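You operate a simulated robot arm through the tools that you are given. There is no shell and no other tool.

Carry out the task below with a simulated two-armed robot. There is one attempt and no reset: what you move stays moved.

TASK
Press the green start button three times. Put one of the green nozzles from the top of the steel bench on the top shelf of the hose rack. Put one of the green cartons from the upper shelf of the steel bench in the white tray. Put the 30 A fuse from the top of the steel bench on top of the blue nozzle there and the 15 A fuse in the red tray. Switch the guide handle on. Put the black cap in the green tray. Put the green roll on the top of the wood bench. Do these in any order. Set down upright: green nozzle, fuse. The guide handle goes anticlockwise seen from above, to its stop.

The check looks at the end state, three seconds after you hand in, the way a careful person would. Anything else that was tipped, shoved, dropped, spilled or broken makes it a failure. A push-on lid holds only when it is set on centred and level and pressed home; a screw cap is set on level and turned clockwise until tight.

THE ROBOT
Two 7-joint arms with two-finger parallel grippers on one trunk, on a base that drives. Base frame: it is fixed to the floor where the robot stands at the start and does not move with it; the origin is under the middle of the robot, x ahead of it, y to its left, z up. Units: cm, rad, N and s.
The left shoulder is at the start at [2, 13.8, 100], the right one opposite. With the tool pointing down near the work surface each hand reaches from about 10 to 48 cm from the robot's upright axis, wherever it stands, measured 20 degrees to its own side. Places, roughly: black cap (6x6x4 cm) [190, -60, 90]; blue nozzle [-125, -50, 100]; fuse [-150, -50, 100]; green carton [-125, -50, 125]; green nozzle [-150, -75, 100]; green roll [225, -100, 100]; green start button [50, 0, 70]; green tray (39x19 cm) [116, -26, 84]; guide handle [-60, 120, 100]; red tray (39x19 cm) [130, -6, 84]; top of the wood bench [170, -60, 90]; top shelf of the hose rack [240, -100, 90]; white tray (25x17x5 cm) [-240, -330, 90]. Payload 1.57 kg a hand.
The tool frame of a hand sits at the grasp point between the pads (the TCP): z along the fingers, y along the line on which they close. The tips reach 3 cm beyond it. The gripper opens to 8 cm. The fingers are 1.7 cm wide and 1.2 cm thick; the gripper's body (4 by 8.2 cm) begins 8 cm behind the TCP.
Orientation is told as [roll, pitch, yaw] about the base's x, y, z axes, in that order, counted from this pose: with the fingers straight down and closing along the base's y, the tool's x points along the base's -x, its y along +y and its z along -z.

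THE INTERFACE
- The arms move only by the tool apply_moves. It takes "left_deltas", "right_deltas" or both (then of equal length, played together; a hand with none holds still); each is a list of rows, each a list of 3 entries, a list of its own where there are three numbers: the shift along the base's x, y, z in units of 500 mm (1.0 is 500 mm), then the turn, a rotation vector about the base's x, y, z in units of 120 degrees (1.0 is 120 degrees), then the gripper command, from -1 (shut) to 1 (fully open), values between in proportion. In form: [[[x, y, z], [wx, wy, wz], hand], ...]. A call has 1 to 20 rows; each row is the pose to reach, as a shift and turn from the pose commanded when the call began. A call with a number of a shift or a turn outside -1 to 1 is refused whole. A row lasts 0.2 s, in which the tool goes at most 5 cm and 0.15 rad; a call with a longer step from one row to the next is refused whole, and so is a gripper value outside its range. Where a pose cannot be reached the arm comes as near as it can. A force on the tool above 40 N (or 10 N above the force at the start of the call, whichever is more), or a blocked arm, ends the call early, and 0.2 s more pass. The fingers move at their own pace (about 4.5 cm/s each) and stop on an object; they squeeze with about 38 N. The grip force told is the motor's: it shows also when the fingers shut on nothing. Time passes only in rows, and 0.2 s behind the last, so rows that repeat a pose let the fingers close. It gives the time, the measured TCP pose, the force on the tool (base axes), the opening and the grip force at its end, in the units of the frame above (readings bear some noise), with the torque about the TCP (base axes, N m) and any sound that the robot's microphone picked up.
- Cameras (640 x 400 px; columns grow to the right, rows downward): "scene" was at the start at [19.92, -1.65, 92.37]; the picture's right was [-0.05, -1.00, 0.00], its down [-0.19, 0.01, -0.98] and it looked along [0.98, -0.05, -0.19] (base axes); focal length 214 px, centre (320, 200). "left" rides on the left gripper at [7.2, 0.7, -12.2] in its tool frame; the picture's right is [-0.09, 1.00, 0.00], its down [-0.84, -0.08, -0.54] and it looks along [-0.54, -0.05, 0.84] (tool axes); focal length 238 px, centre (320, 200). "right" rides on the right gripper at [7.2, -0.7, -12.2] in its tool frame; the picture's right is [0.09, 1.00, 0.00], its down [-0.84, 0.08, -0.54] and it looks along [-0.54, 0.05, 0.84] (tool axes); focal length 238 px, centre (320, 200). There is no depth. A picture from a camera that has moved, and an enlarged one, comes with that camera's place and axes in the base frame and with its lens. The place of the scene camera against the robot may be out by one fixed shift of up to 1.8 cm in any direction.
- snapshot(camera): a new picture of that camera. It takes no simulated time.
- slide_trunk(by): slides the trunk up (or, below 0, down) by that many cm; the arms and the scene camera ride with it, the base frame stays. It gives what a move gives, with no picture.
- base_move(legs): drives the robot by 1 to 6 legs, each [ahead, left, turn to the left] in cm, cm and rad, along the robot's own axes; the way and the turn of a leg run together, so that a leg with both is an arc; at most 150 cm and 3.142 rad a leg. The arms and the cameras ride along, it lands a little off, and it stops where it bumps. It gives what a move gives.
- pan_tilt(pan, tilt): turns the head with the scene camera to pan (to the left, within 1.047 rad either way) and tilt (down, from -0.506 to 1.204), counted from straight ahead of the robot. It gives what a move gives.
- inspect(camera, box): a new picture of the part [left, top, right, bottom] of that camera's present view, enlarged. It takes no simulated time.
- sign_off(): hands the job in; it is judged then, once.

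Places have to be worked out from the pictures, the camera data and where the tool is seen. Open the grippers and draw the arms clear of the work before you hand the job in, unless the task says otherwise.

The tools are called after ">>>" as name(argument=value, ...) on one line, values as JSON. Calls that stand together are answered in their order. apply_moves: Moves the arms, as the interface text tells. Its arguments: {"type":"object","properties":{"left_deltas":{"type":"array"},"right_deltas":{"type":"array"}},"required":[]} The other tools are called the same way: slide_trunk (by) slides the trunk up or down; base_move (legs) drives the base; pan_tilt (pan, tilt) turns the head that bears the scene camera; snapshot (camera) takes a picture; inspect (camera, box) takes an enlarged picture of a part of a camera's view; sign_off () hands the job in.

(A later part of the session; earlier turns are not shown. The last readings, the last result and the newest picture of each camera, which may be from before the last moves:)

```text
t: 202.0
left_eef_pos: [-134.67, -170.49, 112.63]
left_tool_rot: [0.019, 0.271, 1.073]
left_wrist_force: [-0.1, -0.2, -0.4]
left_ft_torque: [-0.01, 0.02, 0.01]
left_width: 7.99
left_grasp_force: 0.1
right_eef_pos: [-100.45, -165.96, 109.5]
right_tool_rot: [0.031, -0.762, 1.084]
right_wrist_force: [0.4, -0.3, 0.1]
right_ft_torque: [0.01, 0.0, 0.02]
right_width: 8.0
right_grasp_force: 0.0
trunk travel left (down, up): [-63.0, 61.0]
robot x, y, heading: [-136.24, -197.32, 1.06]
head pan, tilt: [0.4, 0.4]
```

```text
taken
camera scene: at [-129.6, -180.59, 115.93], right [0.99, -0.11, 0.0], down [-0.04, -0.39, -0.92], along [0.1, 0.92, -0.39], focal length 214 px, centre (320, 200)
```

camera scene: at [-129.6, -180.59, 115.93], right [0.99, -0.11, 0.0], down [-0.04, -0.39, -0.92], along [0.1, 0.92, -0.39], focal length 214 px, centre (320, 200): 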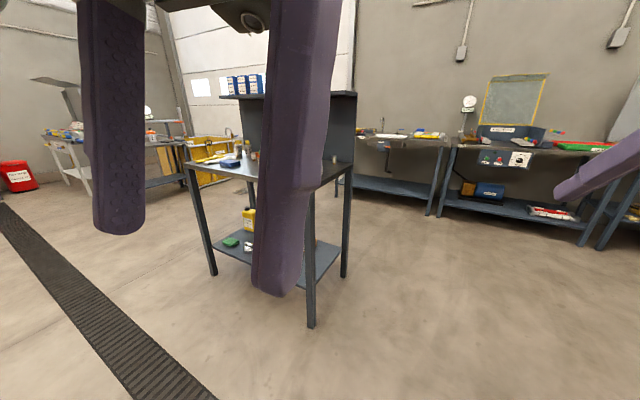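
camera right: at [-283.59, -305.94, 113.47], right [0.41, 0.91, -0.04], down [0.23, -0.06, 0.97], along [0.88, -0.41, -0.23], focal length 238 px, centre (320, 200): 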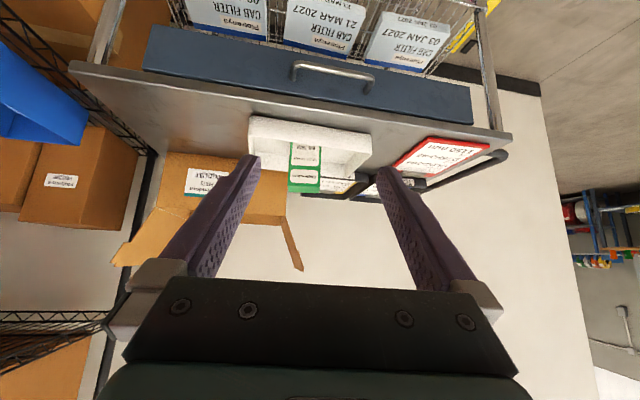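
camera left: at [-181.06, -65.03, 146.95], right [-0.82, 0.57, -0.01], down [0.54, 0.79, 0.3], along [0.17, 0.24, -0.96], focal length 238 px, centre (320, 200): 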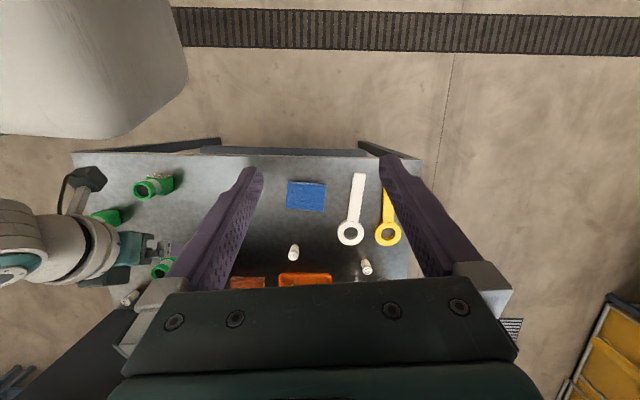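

I go a little further right, then ahead past the bench's right end, and turn left to face that end.

>>> base_move(legs=[[0, -14, 0], [119, 0, 0], [0, 0, 1.383]])

>>> pan_tilt(pan=0.0, tilt=0.5)

>>> snapshot(camera="scene")

>>> snapshot(camera="right")

>>> snapshot(camera="left")

```text
t: 203.0
left_eef_pos: [-131.82, -171.81, 112.79]
left_tool_rot: [0.024, 0.272, 1.065]
left_wrist_force: [0.8, 0.8, -0.6]
left_ft_torque: [0.01, 0.0, 0.01]
left_width: 8.01
left_grasp_force: 0.1
right_eef_pos: [-97.37, -167.31, 109.53]
right_tool_rot: [0.037, -0.766, 1.072]
right_wrist_force: [-0.2, -0.1, 0.1]
right_ft_torque: [0.03, -0.04, 0.0]
right_width: 8.0
right_grasp_force: 0.1
trunk travel left (down, up): [-63.0, 61.0]
robot x, y, heading: [-133.24, -198.46, 1.054]
head pan, tilt: [0.4, 0.4]
stopped in leg 1: the robot was blocked; the commanded pose is now the measured one
```

```text
t: 203.8
left_eef_pos: [-131.95, -171.77, 112.84]
left_tool_rot: [0.027, 0.272, 1.065]
left_wrist_force: [0.1, 0.4, 0.1]
left_ft_torque: [-0.01, -0.04, 0.0]
left_width: 8.0
left_grasp_force: 0.1
right_eef_pos: [-97.45, -167.32, 109.55]
right_tool_rot: [0.041, -0.765, 1.071]
right_wrist_force: [0.0, 0.6, -0.1]
right_ft_torque: [-0.04, 0.02, -0.01]
right_width: 7.98
right_grasp_force: 0.0
trunk travel left (down, up): [-63.0, 61.0]
robot x, y, heading: [-133.28, -199.06, 1.052]
head pan, tilt: [0.0, 0.499]
```

```text
taken
camera scene: at [-123.43, -183.09, 115.07], right [0.87, -0.49, -0.01], down [-0.24, -0.41, -0.88], along [0.43, 0.77, -0.48], focal length 214 px, centre (320, 200)
```

scene: 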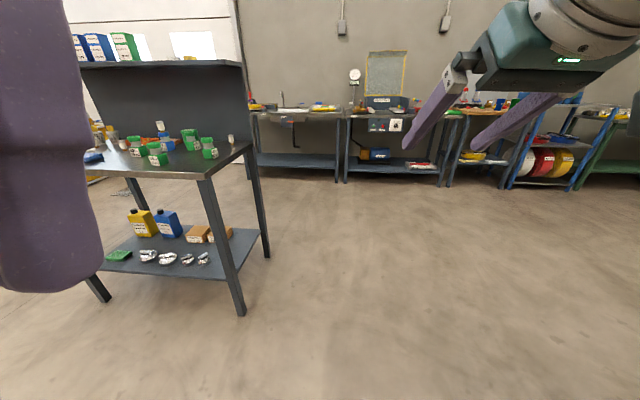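

```text
taken
camera right: at [-102.93, -179.61, 113.41], right [-0.92, 0.4, -0.03], down [0.06, 0.23, 0.97], along [0.39, 0.89, -0.23], focal length 238 px, centre (320, 200)
```

right: 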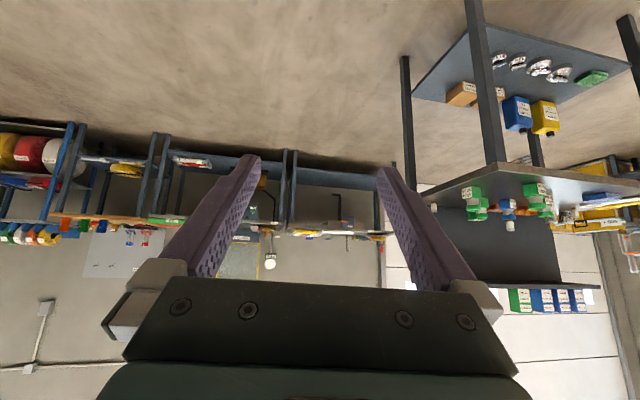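

```text
taken
camera left: at [-133.91, -174.81, 126.59], right [-0.83, 0.56, 0.0], down [0.54, 0.79, 0.3], along [0.17, 0.24, -0.96], focal length 238 px, centre (320, 200)
```

left: 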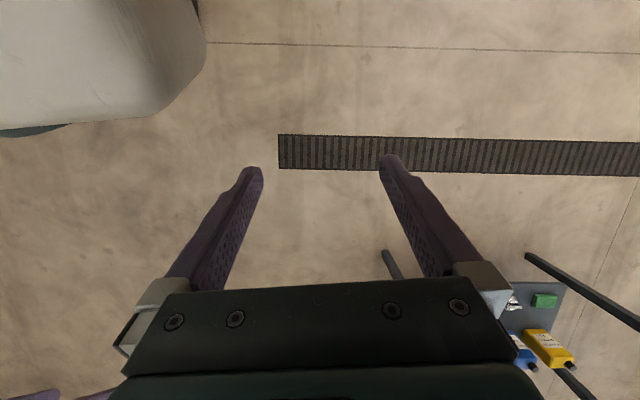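

The base was blocked when strafing right (probably my right elbow against the wall corner). I back off 8 cm to the left, then go straight ahead.

>>> base_move(legs=[[0, 8, 0]])

>>> pan_tilt(pan=-1.0, tilt=0.5)

>>> snapshot(camera="scene")

```text
t: 204.9
left_eef_pos: [-138.32, -168.15, 112.77]
left_tool_rot: [0.019, 0.274, 1.066]
left_wrist_force: [0.4, -0.7, 0.8]
left_ft_torque: [-0.01, 0.02, -0.01]
left_width: 8.02
left_grasp_force: 0.1
right_eef_pos: [-103.89, -163.6, 109.65]
right_tool_rot: [0.033, -0.764, 1.076]
right_wrist_force: [-0.3, 0.3, 0.9]
right_ft_torque: [0.04, 0.01, 0.01]
right_width: 8.0
right_grasp_force: 0.1
trunk travel left (down, up): [-63.0, 61.0]
robot x, y, heading: [-139.85, -194.81, 1.054]
head pan, tilt: [0.0, 0.499]
```

```text
t: 206.2
left_eef_pos: [-138.27, -168.24, 112.79]
left_tool_rot: [0.02, 0.272, 1.066]
left_wrist_force: [-0.4, 0.8, 0.0]
left_ft_torque: [-0.02, 0.02, -0.02]
left_width: 7.99
left_grasp_force: 0.0
right_eef_pos: [-103.94, -163.62, 109.68]
right_tool_rot: [0.032, -0.764, 1.078]
right_wrist_force: [0.6, 0.0, 0.3]
right_ft_torque: [-0.04, 0.04, 0.01]
right_width: 8.0
right_grasp_force: 0.1
trunk travel left (down, up): [-63.0, 61.0]
robot x, y, heading: [-140.08, -194.65, 1.05]
head pan, tilt: [-1.0, 0.499]
```

```text
taken
camera scene: at [-125.3, -186.87, 115.02], right [0.06, -1.0, 0.0], down [-0.48, -0.03, -0.88], along [0.88, 0.05, -0.48], focal length 214 px, centre (320, 200)
```

scene: 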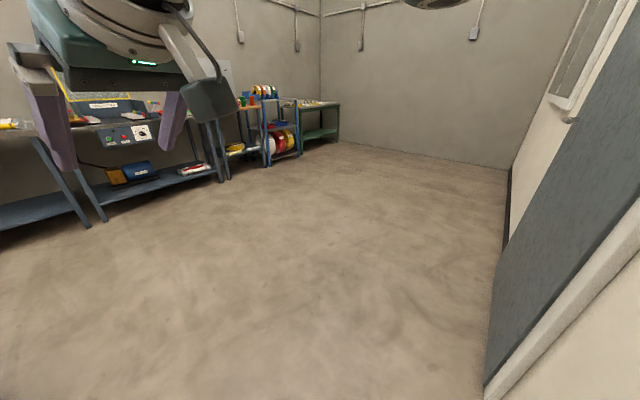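

The wall corner is behind-right of me. I go straight ahead 115 cm first, then shift right and turn toward the bench end.

>>> base_move(legs=[[60, 0, 0], [58, -14, 0], [0, 0, 1.39]])

>>> pan_tilt(pan=0.0, tilt=0.5)

>>> snapshot(camera="scene")

>>> snapshot(camera="right")

>>> snapshot(camera="left")

```text
t: 216.0
left_eef_pos: [-95.32, -92.52, 112.62]
left_tool_rot: [0.021, 0.271, 2.452]
left_wrist_force: [-0.8, 1.1, 0.1]
left_ft_torque: [0.01, 0.03, 0.01]
left_width: 8.01
left_grasp_force: 0.2
right_eef_pos: [-93.44, -57.85, 109.61]
right_tool_rot: [0.032, -0.764, 2.463]
right_wrist_force: [0.2, 0.4, 0.3]
right_ft_torque: [-0.02, -0.03, -0.03]
right_width: 7.99
right_grasp_force: 0.1
trunk travel left (down, up): [-63.0, 61.0]
robot x, y, heading: [-69.18, -98.52, 2.44]
head pan, tilt: [-1.0, 0.499]
```

```text
t: 217.2
left_eef_pos: [-95.38, -92.5, 112.74]
left_tool_rot: [0.019, 0.273, 2.452]
left_wrist_force: [-0.6, 0.5, 0.2]
left_ft_torque: [-0.01, -0.01, 0.02]
left_width: 7.98
left_grasp_force: 0.0
right_eef_pos: [-93.39, -57.89, 109.69]
right_tool_rot: [0.03, -0.766, 2.463]
right_wrist_force: [0.0, 0.5, 0.4]
right_ft_torque: [-0.03, 0.01, 0.01]
right_width: 8.01
right_grasp_force: 0.0
trunk travel left (down, up): [-63.0, 61.0]
robot x, y, heading: [-69.53, -99.14, 2.441]
head pan, tilt: [0.0, 0.499]
```

```text
taken
camera scene: at [-83.26, -87.84, 115.02], right [0.65, 0.76, 0.0], down [0.37, -0.31, -0.88], along [-0.67, 0.57, -0.48], focal length 214 px, centre (320, 200)
```

scene: 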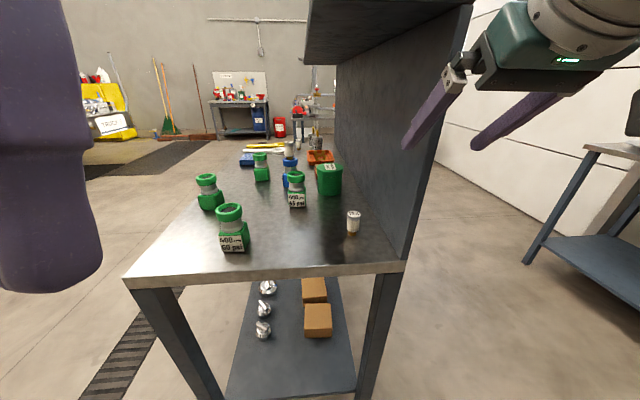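

```text
taken
camera right: at [-82.11, -65.46, 113.48], right [-0.56, -0.83, -0.04], down [-0.22, 0.1, 0.97], along [-0.8, 0.55, -0.23], focal length 238 px, centre (320, 200)
```

right: 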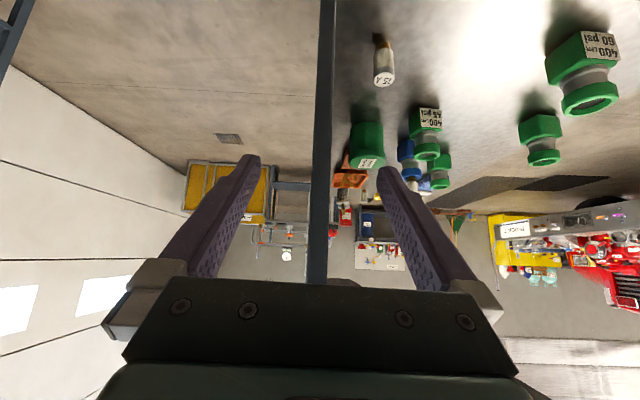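

```text
taken
camera left: at [-92.74, -95.17, 126.45], right [-0.71, -0.71, -0.01], down [-0.68, 0.67, 0.3], along [-0.21, 0.21, -0.96], focal length 238 px, centre (320, 200)
```

left: 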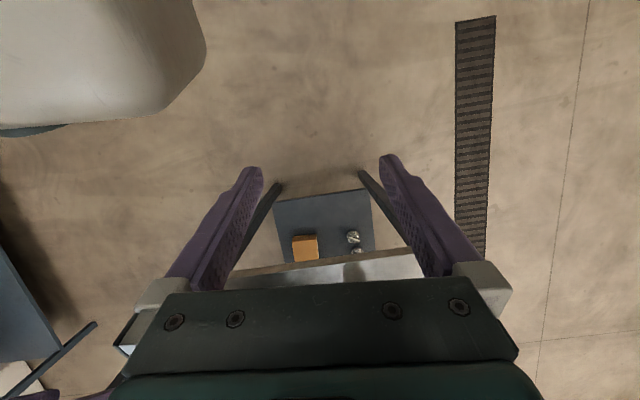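

I'm at the bench's right end: the 15 A fuse (near [-108, -57]) is to my right and the "400 LPM 60 psi" green nozzle (near [-119.5, -78]) to my left. I move 11 cm closer and 4 cm left, and zoom.

>>> base_move(legs=[[11, 4, 0]])

>>> snapshot(camera="scene")

>>> inspect(camera="scene", box=[160, 160, 400, 310])

>>> snapshot(camera="right")

>>> snapshot(camera="left")

```text
t: 218.3
left_eef_pos: [-101.63, -90.1, 112.74]
left_tool_rot: [0.019, 0.274, 2.449]
left_wrist_force: [-0.1, 0.5, 0.3]
left_ft_torque: [-0.01, 0.01, 0.01]
left_width: 8.0
left_grasp_force: 0.0
right_eef_pos: [-99.22, -55.79, 109.59]
right_tool_rot: [0.033, -0.752, 2.452]
right_wrist_force: [15.1, -7.0, 1.9]
right_ft_torque: [0.61, 1.31, -0.07]
right_width: 8.0
right_grasp_force: 0.0
trunk travel left (down, up): [-63.0, 61.0]
robot x, y, heading: [-75.48, -96.64, 2.442]
head pan, tilt: [0.0, 0.499]
stopped in leg 1: the force on the tool passed its limit at 195 N (the readings are from after the stop); the commanded pose is now the measured one
```

```text
taken
camera scene: at [-89.54, -85.51, 114.97], right [0.65, 0.76, 0.0], down [0.37, -0.31, -0.88], along [-0.67, 0.57, -0.48], focal length 214 px, centre (320, 200)
```

scene: 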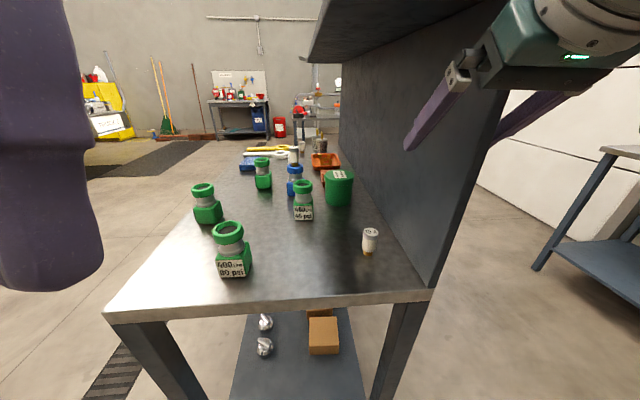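

```text
2.67 times, centred on (280, 235) of scene
camera zoom: at [-89.54, -85.51, 114.97], right [0.65, 0.76, 0.0], down [0.37, -0.31, -0.88], along [-0.67, 0.57, -0.48], focal length 572 px, centre (427, 107)
```

zoom: 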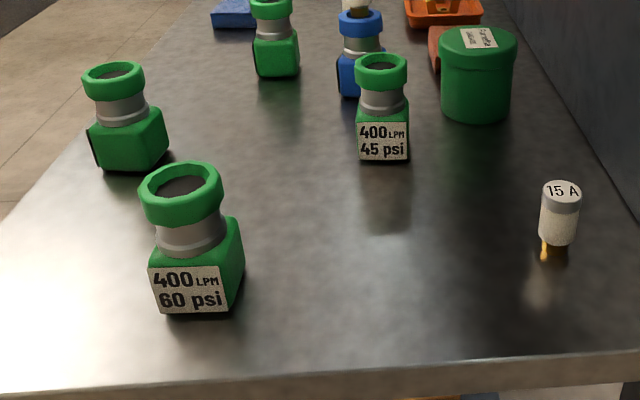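

```text
taken
camera right: at [-87.97, -63.49, 113.59], right [-0.56, -0.83, -0.04], down [-0.22, 0.11, 0.97], along [-0.8, 0.55, -0.24], focal length 238 px, centre (320, 200)
```

right: 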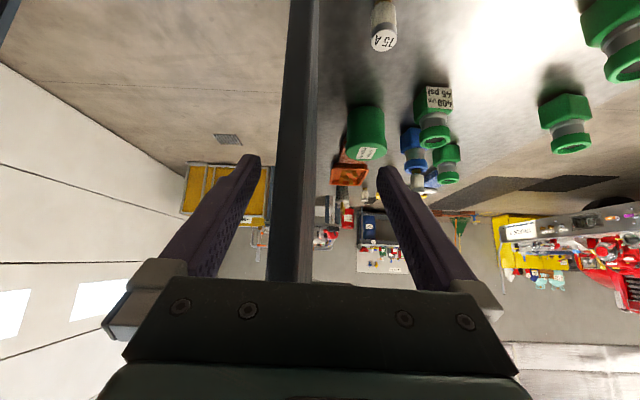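

```text
taken
camera left: at [-99.08, -92.8, 126.39], right [-0.71, -0.71, -0.01], down [-0.68, 0.67, 0.29], along [-0.2, 0.21, -0.96], focal length 238 px, centre (320, 200)
```

left: 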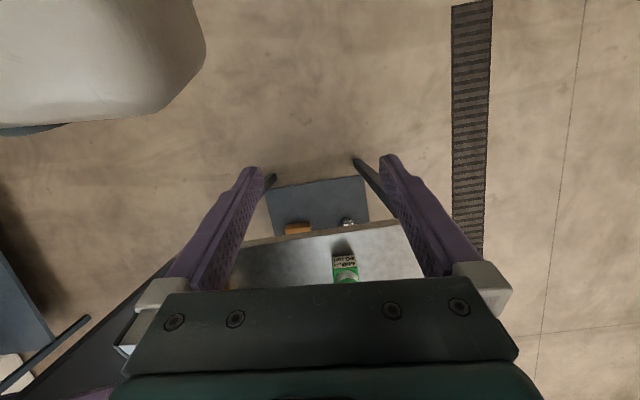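

My right hand bumped the end edge of the back panel (it is between the fingers); the items all still stand. I back off 8 cm right away.

>>> base_move(legs=[[-9, 0, 0]])

>>> snapshot(camera="scene")

>>> snapshot(camera="right")

```text
t: 219.4
left_eef_pos: [-94.98, -95.99, 112.76]
left_tool_rot: [0.02, 0.273, 2.453]
left_wrist_force: [-0.1, 0.1, 0.6]
left_ft_torque: [0.01, 0.04, 0.0]
left_width: 8.0
left_grasp_force: 0.0
right_eef_pos: [-92.6, -61.47, 109.74]
right_tool_rot: [0.033, -0.755, 2.453]
right_wrist_force: [0.9, -0.6, -0.5]
right_ft_torque: [-0.05, -0.01, -0.02]
right_width: 8.01
right_grasp_force: 0.1
trunk travel left (down, up): [-63.0, 61.0]
robot x, y, heading: [-69.06, -102.38, 2.439]
head pan, tilt: [0.0, 0.499]
```

```text
taken
camera scene: at [-82.85, -91.28, 115.02], right [0.65, 0.76, 0.0], down [0.37, -0.31, -0.88], along [-0.67, 0.57, -0.48], focal length 214 px, centre (320, 200)
```

scene: 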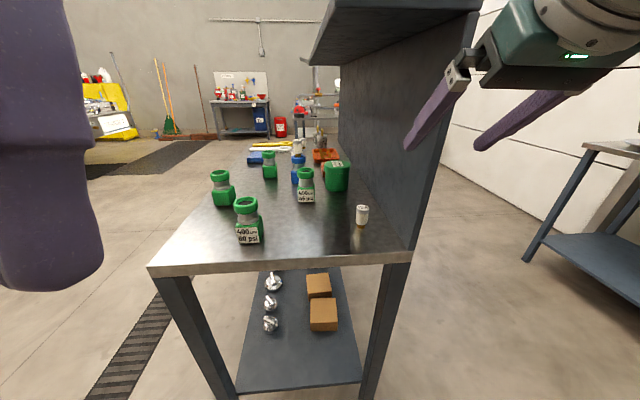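

```text
taken
camera right: at [-81.34, -69.22, 113.68], right [-0.56, -0.83, -0.04], down [-0.22, 0.1, 0.97], along [-0.8, 0.55, -0.24], focal length 238 px, centre (320, 200)
```

right: 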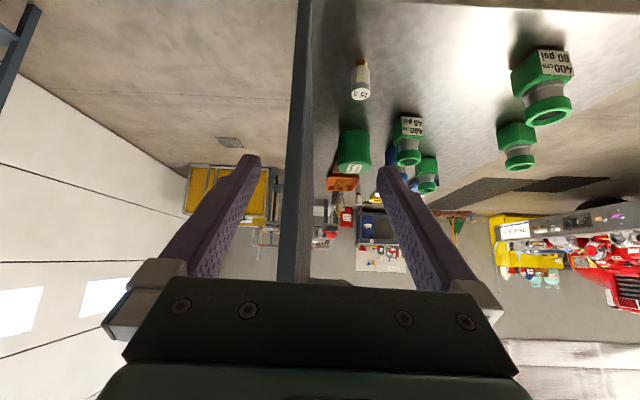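

I verify that the 30 A fuse is still upright on the blue nozzle and measure the 15 A fuse and the near nozzle.

>>> inspect(camera="scene", box=[240, 120, 380, 240])

>>> inspect(camera="right", box=[300, 0, 620, 200])

>>> inspect(camera="scene", box=[180, 150, 420, 280])

```text
3.33 times, centred on (310, 180) of scene
camera zoom: at [-82.85, -91.28, 115.02], right [0.65, 0.76, 0.0], down [0.37, -0.31, -0.88], along [-0.67, 0.57, -0.48], focal length 715 px, centre (353, 267)
```

zoom: 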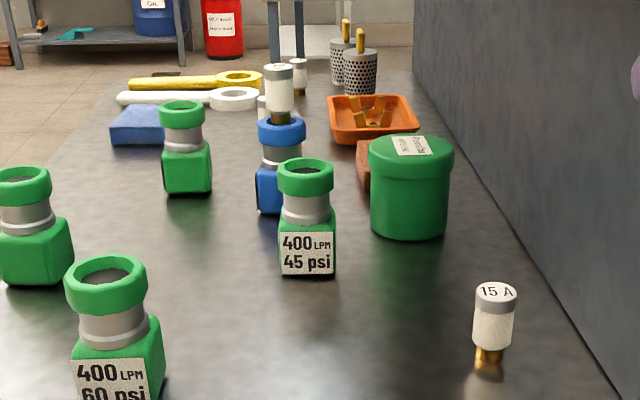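

```text
2.00 times, centred on (460, 100) of right
camera zoom: at [-81.34, -69.22, 113.68], right [-0.56, -0.83, -0.04], down [-0.22, 0.1, 0.97], along [-0.8, 0.55, -0.24], focal length 477 px, centre (40, 400)
```

zoom: 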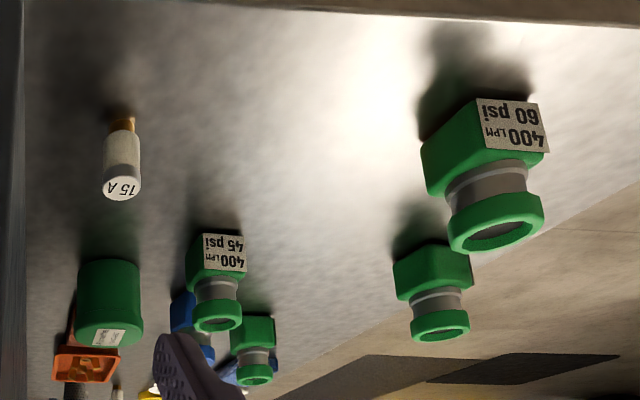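

```text
2.67 times, centred on (300, 215) of scene
camera zoom: at [-82.85, -91.28, 115.02], right [0.65, 0.76, 0.0], down [0.37, -0.31, -0.88], along [-0.67, 0.57, -0.48], focal length 572 px, centre (373, 160)
```

zoom: 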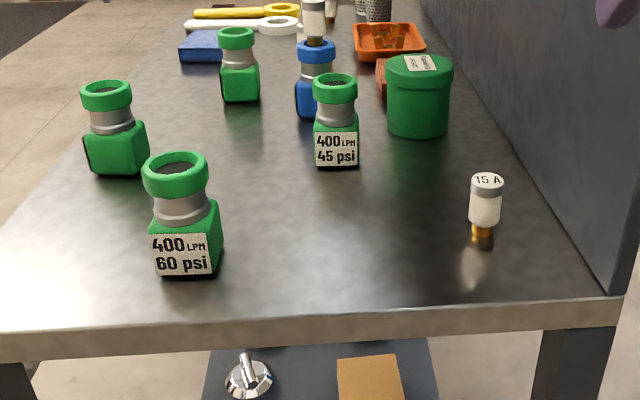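

The 30 A fuse is intact. The panel end lies at about 5.5 cm behind the 15 A fuse, so I'll approach from a more frontal angle: I strafe left 21 cm and turn 0.35 to the right.

>>> base_move(legs=[[0, 21, 0], [0, 0, -0.346]])

>>> slide_trunk(by=-6)

>>> snapshot(camera="scene")

>>> snapshot(camera="right")

>>> snapshot(camera="left")

```text
t: 222.1
left_eef_pos: [-104.85, -103.68, 112.71]
left_tool_rot: [0.02, 0.27, 2.104]
left_wrist_force: [0.1, 0.6, 0.6]
left_ft_torque: [-0.04, -0.01, 0.02]
left_width: 8.01
left_grasp_force: 0.1
right_eef_pos: [-90.98, -72.0, 109.71]
right_tool_rot: [0.033, -0.755, 2.107]
right_wrist_force: [0.5, -0.1, 0.7]
right_ft_torque: [-0.01, 0.03, -0.01]
right_width: 8.03
right_grasp_force: 0.1
trunk travel left (down, up): [-63.0, 61.0]
robot x, y, heading: [-82.25, -118.72, 2.096]
head pan, tilt: [0.0, 0.499]
```

```text
t: 223.1
left_eef_pos: [-104.82, -103.65, 106.76]
left_tool_rot: [0.019, 0.271, 2.105]
left_wrist_force: [0.3, 0.3, 0.2]
left_ft_torque: [-0.03, 0.03, 0.0]
left_width: 7.96
left_grasp_force: 0.2
right_eef_pos: [-91.08, -71.91, 103.69]
right_tool_rot: [0.033, -0.755, 2.106]
right_wrist_force: [0.1, 0.2, -0.3]
right_ft_torque: [0.0, 0.0, 0.02]
right_width: 8.01
right_grasp_force: 0.0
trunk travel left (down, up): [-57.0, 67.0]
robot x, y, heading: [-83.0, -117.97, 2.093]
head pan, tilt: [0.0, 0.499]
```

```text
taken
camera scene: at [-91.48, -103.16, 109.02], right [0.87, 0.5, 0.0], down [0.24, -0.42, -0.88], along [-0.44, 0.76, -0.48], focal length 214 px, centre (320, 200)
```

scene: 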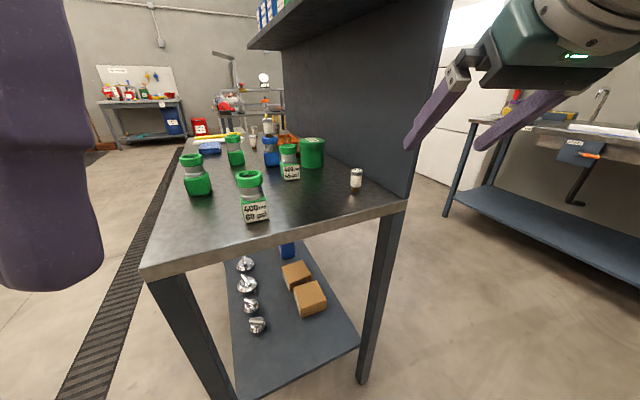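

```text
taken
camera right: at [-83.05, -83.03, 107.68], right [-0.81, -0.59, -0.04], down [-0.17, 0.17, 0.97], along [-0.56, 0.79, -0.24], focal length 238 px, centre (320, 200)
```

right: 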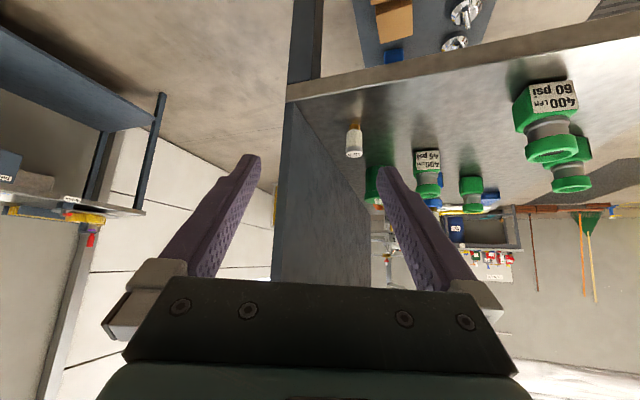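

```text
taken
camera left: at [-103.33, -106.92, 120.46], right [-0.9, -0.43, -0.01], down [-0.41, 0.86, 0.3], along [-0.12, 0.27, -0.95], focal length 238 px, centre (320, 200)
```

left: 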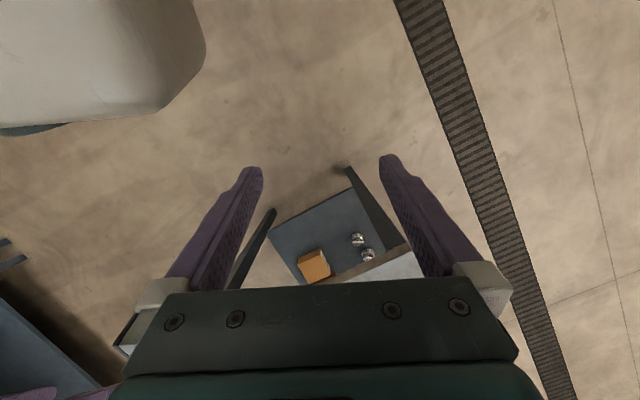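

I set the right gripper to 4 cm and move the base 15 cm ahead and 5.6 cm left, bringing the right hand above the fuse's neighbourhood.

>>> apply_moves(right_deltas=[[[0, 0, 0], [0, 0, 0], 0.0], [[0, 0, 0], [0, 0, 0], 0.0], [[0, 0, 0], [0, 0, 0], 0.0]])

>>> base_move(legs=[[0, 5.6, 0], [14.5, 0, 0]])

>>> snapshot(camera="scene")

>>> snapshot(camera="right")

```text
t: 223.9
left_eef_pos: [-104.86, -103.59, 106.73]
left_tool_rot: [0.02, 0.272, 2.104]
left_wrist_force: [-0.5, -0.1, -0.9]
left_ft_torque: [0.0, 0.0, 0.0]
left_width: 8.01
left_grasp_force: 0.0
right_eef_pos: [-91.03, -72.07, 103.68]
right_tool_rot: [0.034, -0.756, 2.106]
right_wrist_force: [-0.5, -0.2, -0.3]
right_ft_torque: [0.0, -0.01, -0.01]
right_width: 4.01
right_grasp_force: 0.0
trunk travel left (down, up): [-57.0, 67.0]
robot x, y, heading: [-82.65, -118.48, 2.093]
head pan, tilt: [0.0, 0.499]
```

```text
t: 225.8
left_eef_pos: [-116.85, -93.82, 106.78]
left_tool_rot: [0.02, 0.271, 2.108]
left_wrist_force: [0.5, 0.8, 0.2]
left_ft_torque: [0.01, -0.02, 0.02]
left_width: 7.99
left_grasp_force: 0.0
right_eef_pos: [-103.13, -62.33, 103.76]
right_tool_rot: [0.033, -0.756, 2.109]
right_wrist_force: [-0.7, 0.0, 0.4]
right_ft_torque: [-0.04, 0.01, -0.03]
right_width: 4.0
right_grasp_force: 0.0
trunk travel left (down, up): [-57.0, 67.0]
robot x, y, heading: [-94.47, -108.9, 2.094]
head pan, tilt: [0.0, 0.499]
```

```text
taken
camera scene: at [-103.55, -93.43, 109.03], right [0.87, 0.5, 0.0], down [0.24, -0.41, -0.88], along [-0.44, 0.76, -0.48], focal length 214 px, centre (320, 200)
```

scene: 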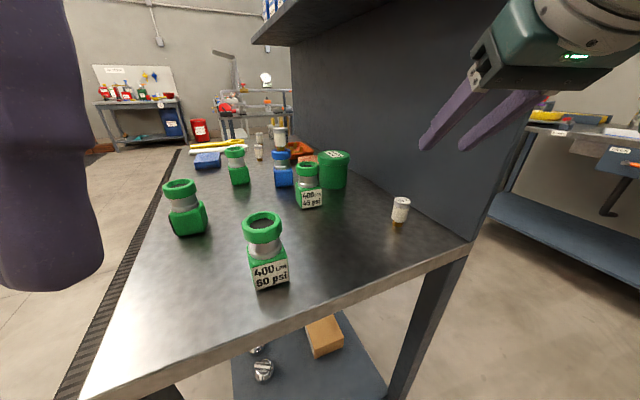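

```text
taken
camera right: at [-95.15, -73.29, 107.68], right [-0.81, -0.59, -0.04], down [-0.17, 0.17, 0.97], along [-0.56, 0.79, -0.24], focal length 238 px, centre (320, 200)
```

right: 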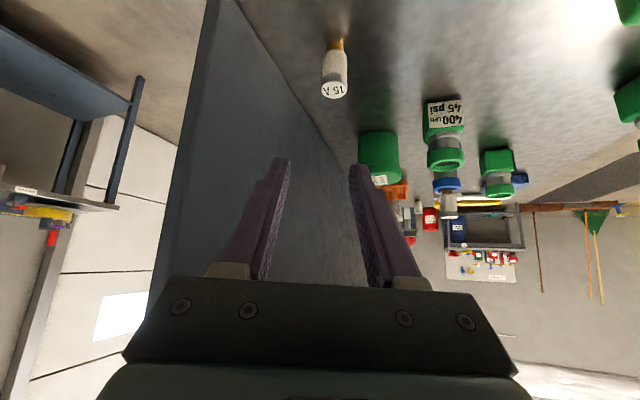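

The fuse's top is at [-108.1, -57.1]; I move the right hand above it and part-way down, then check the alignment.

>>> apply_moves(right_deltas=[[[-0.033, 0.034, 0], [0, 0, 0], 0], [[-0.066, 0.069, 0], [0, 0, 0], 0], [[-0.099, 0.104, 0], [0, 0, 0], 0], [[-0.099, 0.104, -0.05], [0, 0, 0], 0], [[-0.099, 0.104, -0.1], [0, 0, 0], 0], [[-0.099, 0.104, -0.15], [0, 0, 0], 0], [[-0.099, 0.104, -0.18], [0, 0, 0], 0], [[-0.099, 0.104, -0.18], [0, 0, 0], 0]])

>>> snapshot(camera="right")

>>> inspect(camera="scene", box=[330, 100, 530, 260])

```text
t: 227.6
left_eef_pos: [-116.9, -93.91, 106.87]
left_tool_rot: [0.018, 0.273, 2.106]
left_wrist_force: [-0.4, 0.1, 0.6]
left_ft_torque: [0.01, 0.03, -0.01]
left_width: 7.98
left_grasp_force: 0.1
right_eef_pos: [-108.11, -57.02, 94.6]
right_tool_rot: [0.034, -0.756, 2.11]
right_wrist_force: [0.4, 0.3, 0.5]
right_ft_torque: [-0.04, -0.02, -0.02]
right_width: 4.0
right_grasp_force: 0.1
trunk travel left (down, up): [-57.0, 67.0]
robot x, y, heading: [-94.75, -108.74, 2.094]
head pan, tilt: [0.0, 0.499]
```

```text
taken
camera right: at [-100.06, -68.07, 98.56], right [-0.81, -0.59, -0.04], down [-0.17, 0.17, 0.97], along [-0.56, 0.79, -0.24], focal length 238 px, centre (320, 200)
```

right: 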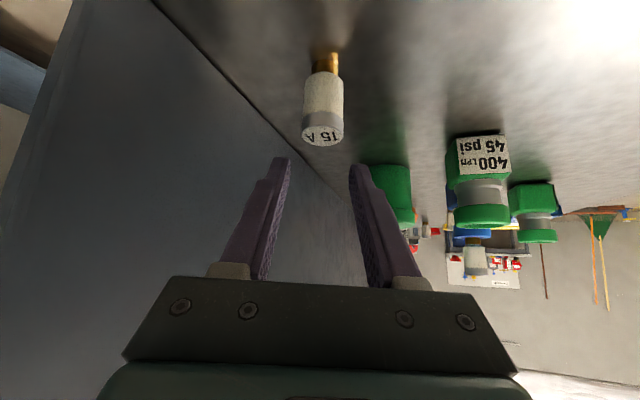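

```text
2.50 times, centred on (430, 180) of scene
camera zoom: at [-103.54, -93.45, 109.02], right [0.87, 0.5, 0.0], down [0.24, -0.41, -0.88], along [-0.44, 0.76, -0.48], focal length 536 px, centre (45, 250)
```

zoom: 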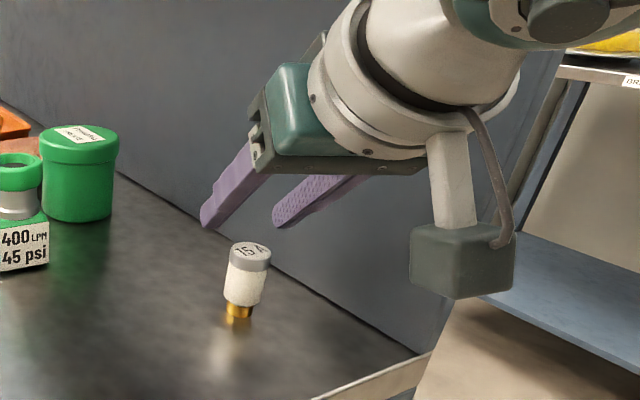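

Aligned. I lower the last 4.9 cm and close on the 15 A fuse.

>>> apply_moves(right_deltas=[[[0, 0.002, -0.03], [0, 0, 0], 0], [[0, 0.002, -0.06], [0, 0, 0], 0], [[0, 0.002, -0.085], [0, 0, 0], 0], [[0, 0.002, -0.098], [0, 0, 0], 0], [[0, 0.002, -0.098], [0, 0, 0], 0]])

>>> snapshot(camera="right")

>>> inspect(camera="scene", box=[330, 100, 530, 260])

```text
t: 228.8
left_eef_pos: [-116.93, -93.88, 106.74]
left_tool_rot: [0.019, 0.27, 2.108]
left_wrist_force: [0.2, 0.9, -0.1]
left_ft_torque: [-0.02, 0.02, 0.02]
left_width: 7.97
left_grasp_force: 0.0
right_eef_pos: [-108.15, -56.97, 89.75]
right_tool_rot: [0.034, -0.755, 2.107]
right_wrist_force: [0.5, -0.1, 0.0]
right_ft_torque: [-0.03, 0.0, -0.01]
right_width: 4.01
right_grasp_force: 0.0
trunk travel left (down, up): [-57.0, 67.0]
robot x, y, heading: [-94.6, -108.78, 2.097]
head pan, tilt: [0.0, 0.499]
```

```text
taken
camera right: at [-100.11, -67.97, 93.73], right [-0.81, -0.59, -0.04], down [-0.17, 0.17, 0.97], along [-0.56, 0.79, -0.24], focal length 238 px, centre (320, 200)
```

right: 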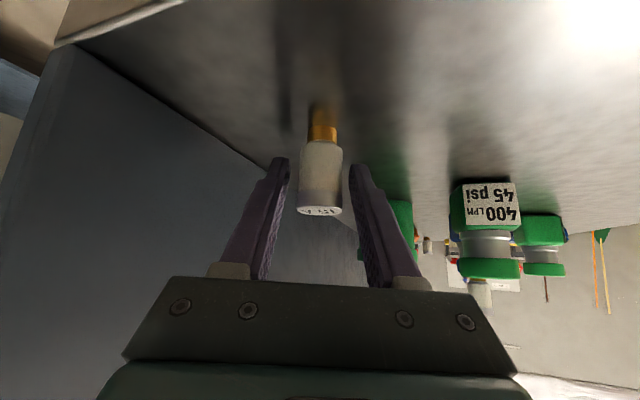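

```text
2.50 times, centred on (430, 180) of scene
camera zoom: at [-103.54, -93.45, 109.02], right [0.87, 0.5, 0.0], down [0.24, -0.41, -0.88], along [-0.44, 0.76, -0.48], focal length 536 px, centre (45, 250)
```

zoom: 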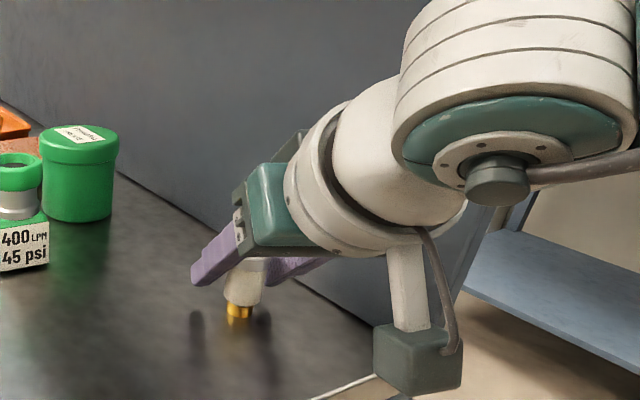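

The fuse is between the pads. I close the gripper and lift.

>>> apply_moves(right_deltas=[[[0, 0, 0], [0, 0, 0], -1], [[0, 0, 0], [0, 0, 0], -1], [[0, 0, 0], [0, 0, 0], -1], [[0, 0, 0], [0, 0, 0], -1], [[0, 0, 0.04], [0, 0, 0], -1], [[0, 0, 0.1], [0, 0, 0], -1], [[0, 0, 0.16], [0, 0, 0], -1], [[0, 0, 0.22], [0, 0, 0], -1]])

>>> snapshot(camera="right")

>>> snapshot(camera="scene")

```text
t: 230.6
left_eef_pos: [-116.95, -93.82, 106.76]
left_tool_rot: [0.019, 0.272, 2.107]
left_wrist_force: [0.2, 0.4, 0.7]
left_ft_torque: [0.01, 0.01, -0.03]
left_width: 8.04
left_grasp_force: 0.1
right_eef_pos: [-108.15, -56.9, 100.84]
right_tool_rot: [0.032, -0.757, 2.108]
right_wrist_force: [0.4, 0.5, 0.1]
right_ft_torque: [0.0, 0.03, -0.02]
right_width: 2.49
right_grasp_force: 36.7
trunk travel left (down, up): [-57.0, 67.0]
robot x, y, heading: [-95.0, -108.39, 2.095]
head pan, tilt: [0.0, 0.499]
```

```text
taken
camera right: at [-100.08, -67.94, 104.82], right [-0.81, -0.59, -0.04], down [-0.17, 0.17, 0.97], along [-0.56, 0.79, -0.24], focal length 238 px, centre (320, 200)
```

right: 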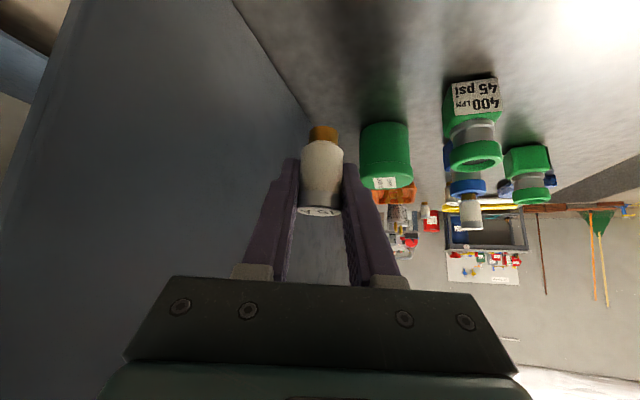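

```text
taken
camera scene: at [-103.54, -93.44, 109.02], right [0.87, 0.5, 0.0], down [0.24, -0.41, -0.88], along [-0.44, 0.76, -0.48], focal length 214 px, centre (320, 200)
```

scene: 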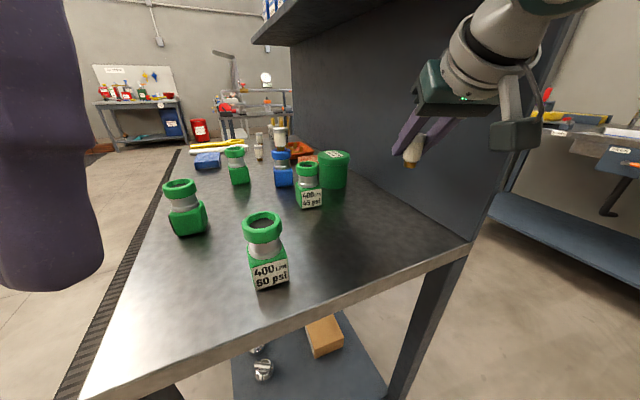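

Fuse lifted. Now the left hand goes above the "400 LPM 60 psi" nozzle (ring centre near [-119.9, -77.9], top z 94.7) with fingers vertical.

>>> apply_moves(left_deltas=[[[-0.012, 0.064, -0.003], [0.022, 0.013, 0], 1], [[-0.024, 0.127, -0.006], [0.045, 0.026, 0], 1], [[-0.035, 0.191, -0.01], [0.067, 0.039, 0], 1], [[-0.047, 0.254, -0.013], [0.09, 0.052, 0], 1], [[-0.059, 0.318, -0.016], [0.1125, 0.065, 0], 1], [[-0.059, 0.318, -0.016], [0.1125, 0.065, 0], 1]])

>>> snapshot(camera="left")

>>> snapshot(camera="scene")

```text
t: 232.0
left_eef_pos: [-119.9, -77.92, 105.96]
left_tool_rot: [0.015, -0.002, 2.106]
left_wrist_force: [-0.2, -0.2, 0.2]
left_ft_torque: [-0.01, -0.03, 0.01]
left_width: 8.01
left_grasp_force: 0.1
right_eef_pos: [-108.19, -56.96, 100.71]
right_tool_rot: [0.031, -0.757, 2.107]
right_wrist_force: [-0.4, -0.4, -0.9]
right_ft_torque: [-0.01, 0.0, -0.02]
right_width: 2.51
right_grasp_force: 36.5
trunk travel left (down, up): [-57.0, 67.0]
robot x, y, heading: [-94.19, -108.83, 2.096]
head pan, tilt: [0.0, 0.499]
```

```text
taken
camera left: at [-116.6, -84.44, 118.16], right [-0.9, -0.43, 0.02], down [-0.35, 0.76, 0.54], along [-0.24, 0.48, -0.84], focal length 238 px, centre (320, 200)
```

left: 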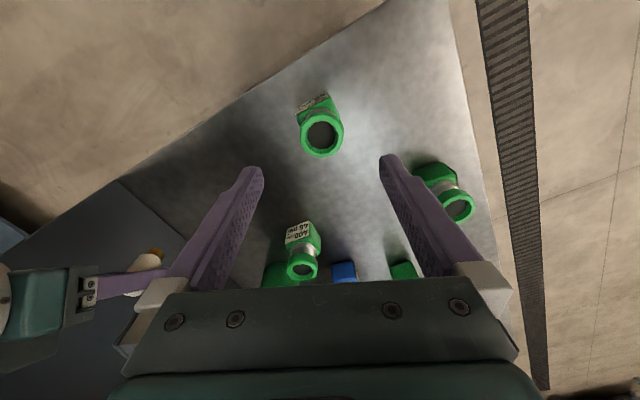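

```text
taken
camera scene: at [-103.54, -93.45, 109.02], right [0.87, 0.5, 0.0], down [0.24, -0.41, -0.88], along [-0.44, 0.76, -0.48], focal length 214 px, centre (320, 200)
```

scene: 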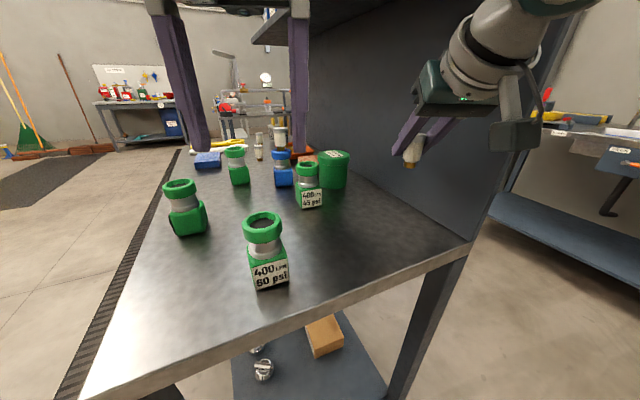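

Left camera puts the ring at [-120.2, -78.05], nearly under the hand. I lower to ring height (TCP z 93.8).

>>> apply_moves(left_deltas=[[[-0.006, -0.002, -0.06], [0, 0, 0], 1], [[-0.006, -0.002, -0.13], [0, 0, 0], 1], [[-0.006, -0.002, -0.19], [0, 0, 0], 1], [[-0.006, -0.002, -0.243], [0, 0, 0], 1], [[-0.006, -0.002, -0.243], [0, 0, 0], 1]])

>>> snapshot(camera="left")

>>> inspect(camera="scene", box=[180, 150, 360, 300])

```text
t: 233.2
left_eef_pos: [-120.16, -77.96, 93.84]
left_tool_rot: [0.015, -0.001, 2.107]
left_wrist_force: [0.1, -0.4, 0.3]
left_ft_torque: [-0.02, -0.04, 0.04]
left_width: 8.02
left_grasp_force: 0.0
right_eef_pos: [-107.91, -57.04, 100.87]
right_tool_rot: [0.032, -0.756, 2.109]
right_wrist_force: [-0.1, -0.8, -0.2]
right_ft_torque: [-0.04, -0.03, 0.0]
right_width: 2.49
right_grasp_force: 36.7
trunk travel left (down, up): [-57.0, 67.0]
robot x, y, heading: [-94.57, -108.75, 2.092]
head pan, tilt: [0.0, 0.499]
```

```text
taken
camera left: at [-116.88, -84.46, 106.03], right [-0.9, -0.43, 0.02], down [-0.35, 0.76, 0.54], along [-0.24, 0.48, -0.84], focal length 238 px, centre (320, 200)
```

left: 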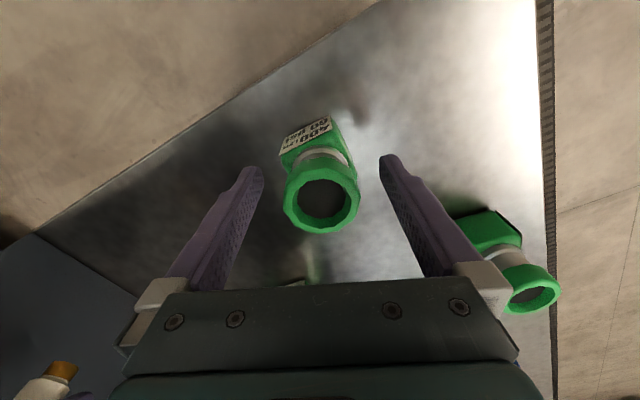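

```text
2.67 times, centred on (270, 225) of scene
camera zoom: at [-103.54, -93.45, 109.02], right [0.87, 0.5, 0.0], down [0.24, -0.41, -0.88], along [-0.44, 0.76, -0.48], focal length 572 px, centre (453, 133)
```

zoom: 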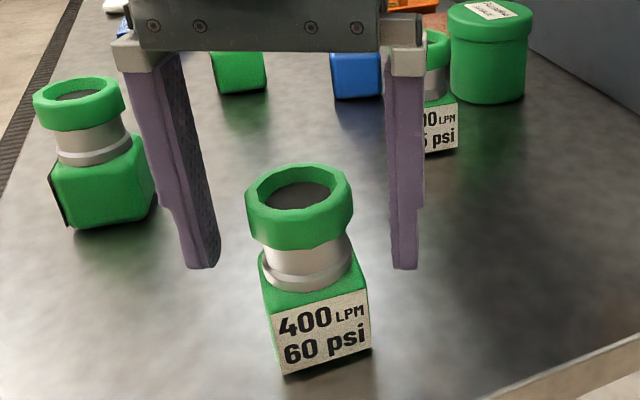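

The ring is centred at the grasp point. I close the left gripper.

>>> apply_moves(left_deltas=[[[0, 0, 0], [0, 0, 0], 0.4], [[0, 0, 0], [0, 0, 0], -1], [[0, 0, 0], [0, 0, 0], -1], [[0, 0, 0], [0, 0, 0], -1], [[0, 0, 0], [0, 0, 0], -1]])

>>> snapshot(camera="left")

>>> inspect(camera="scene", box=[180, 150, 360, 300])

```text
t: 234.4
left_eef_pos: [-120.18, -78.04, 93.8]
left_tool_rot: [0.017, 0.0, 2.108]
left_wrist_force: [-0.6, 1.1, -0.3]
left_ft_torque: [-0.02, 0.06, -0.05]
left_width: 4.38
left_grasp_force: 38.1
right_eef_pos: [-108.01, -57.02, 100.79]
right_tool_rot: [0.034, -0.755, 2.107]
right_wrist_force: [0.9, 0.2, -0.5]
right_ft_torque: [-0.03, -0.03, 0.02]
right_width: 2.51
right_grasp_force: 36.8
trunk travel left (down, up): [-57.0, 67.0]
robot x, y, heading: [-94.8, -108.97, 2.097]
head pan, tilt: [0.0, 0.499]
```

```text
taken
camera left: at [-116.88, -84.47, 106.05], right [-0.9, -0.43, 0.02], down [-0.35, 0.76, 0.54], along [-0.24, 0.48, -0.84], focal length 238 px, centre (320, 200)
```

left: 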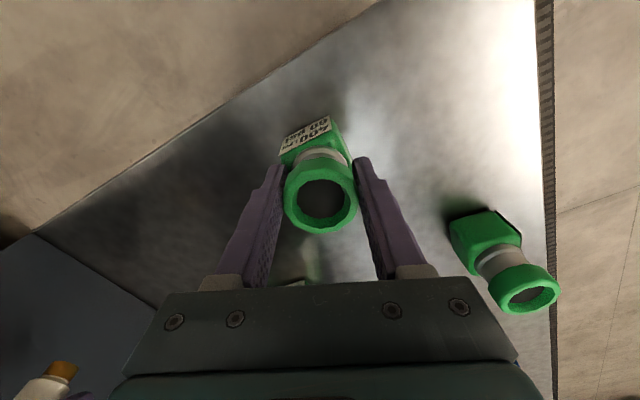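

```text
2.67 times, centred on (270, 225) of scene
camera zoom: at [-103.54, -93.45, 109.02], right [0.87, 0.5, 0.0], down [0.24, -0.41, -0.88], along [-0.44, 0.76, -0.48], focal length 572 px, centre (453, 133)
```

zoom: 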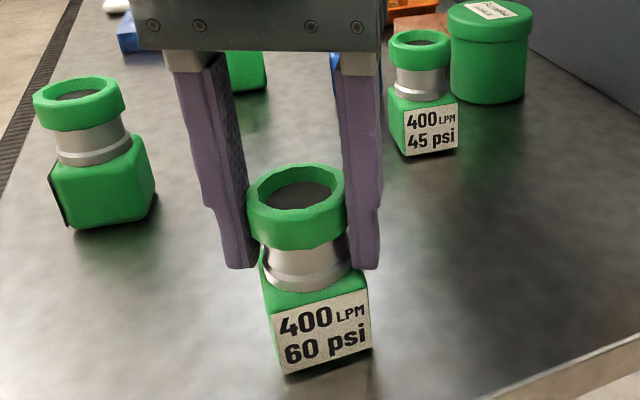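

Nozzle ring gripped (4.4 cm). I lift it 12 cm.

>>> apply_moves(left_deltas=[[[0, 0, 0.03], [0, 0, 0], -1], [[0, 0, 0.09], [0, 0, 0], -1], [[0, 0, 0.16], [0, 0, 0], -1], [[0, 0, 0.24], [0, 0, 0], -1], [[0, 0, 0.24], [0, 0, 0], -1]])

>>> snapshot(camera="left")

>>> base_move(legs=[[-35, 0, 0]])

>>> snapshot(camera="scene")

```text
t: 235.6
left_eef_pos: [-120.24, -78.22, 105.84]
left_tool_rot: [0.015, -0.001, 2.106]
left_wrist_force: [0.4, 0.7, -2.6]
left_ft_torque: [-0.02, 0.01, 0.01]
left_width: 4.36
left_grasp_force: 38.2
right_eef_pos: [-108.17, -56.97, 100.84]
right_tool_rot: [0.033, -0.755, 2.107]
right_wrist_force: [0.8, 0.4, 0.7]
right_ft_torque: [-0.01, 0.0, 0.04]
right_width: 2.5
right_grasp_force: 36.5
trunk travel left (down, up): [-57.0, 67.0]
robot x, y, heading: [-94.74, -108.77, 2.101]
head pan, tilt: [0.0, 0.499]
```

```text
taken
camera left: at [-116.86, -84.53, 117.97], right [-0.9, -0.43, 0.02], down [-0.35, 0.76, 0.54], along [-0.24, 0.48, -0.84], focal length 238 px, centre (320, 200)
```

left: 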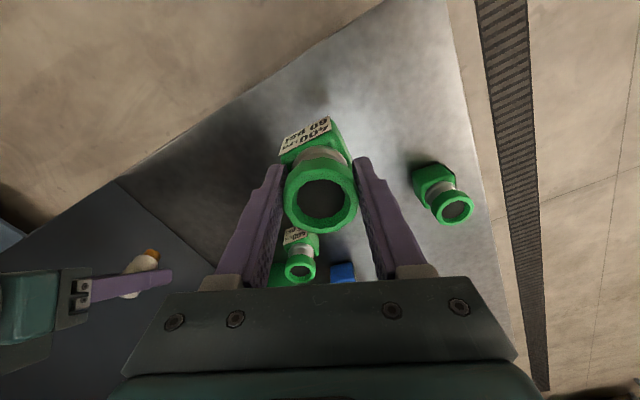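

```text
t: 237.9
left_eef_pos: [-102.83, -108.5, 105.76]
left_tool_rot: [0.015, -0.001, 2.109]
left_wrist_force: [-1.8, -0.4, -2.2]
left_ft_torque: [0.02, -0.03, 0.02]
left_width: 4.36
left_grasp_force: 38.8
right_eef_pos: [-90.61, -87.29, 100.79]
right_tool_rot: [0.035, -0.754, 2.111]
right_wrist_force: [1.6, 0.3, -0.5]
right_ft_torque: [0.0, 0.0, 0.01]
right_width: 2.49
right_grasp_force: 36.7
trunk travel left (down, up): [-57.0, 67.0]
robot x, y, heading: [-76.89, -138.67, 2.097]
head pan, tilt: [0.0, 0.499]
```

```text
taken
camera scene: at [-86.04, -123.79, 109.01], right [0.87, 0.5, 0.0], down [0.24, -0.41, -0.88], along [-0.44, 0.76, -0.48], focal length 214 px, centre (320, 200)
```

scene: 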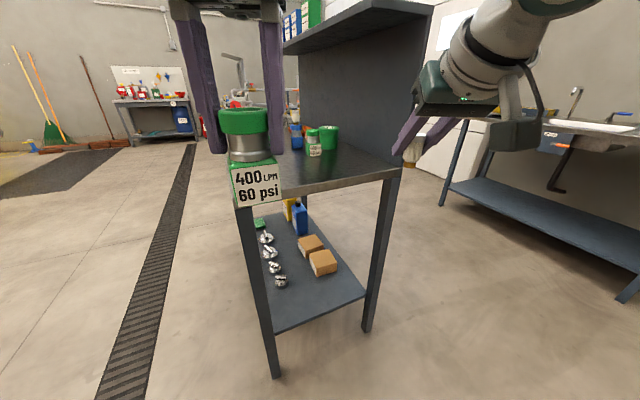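

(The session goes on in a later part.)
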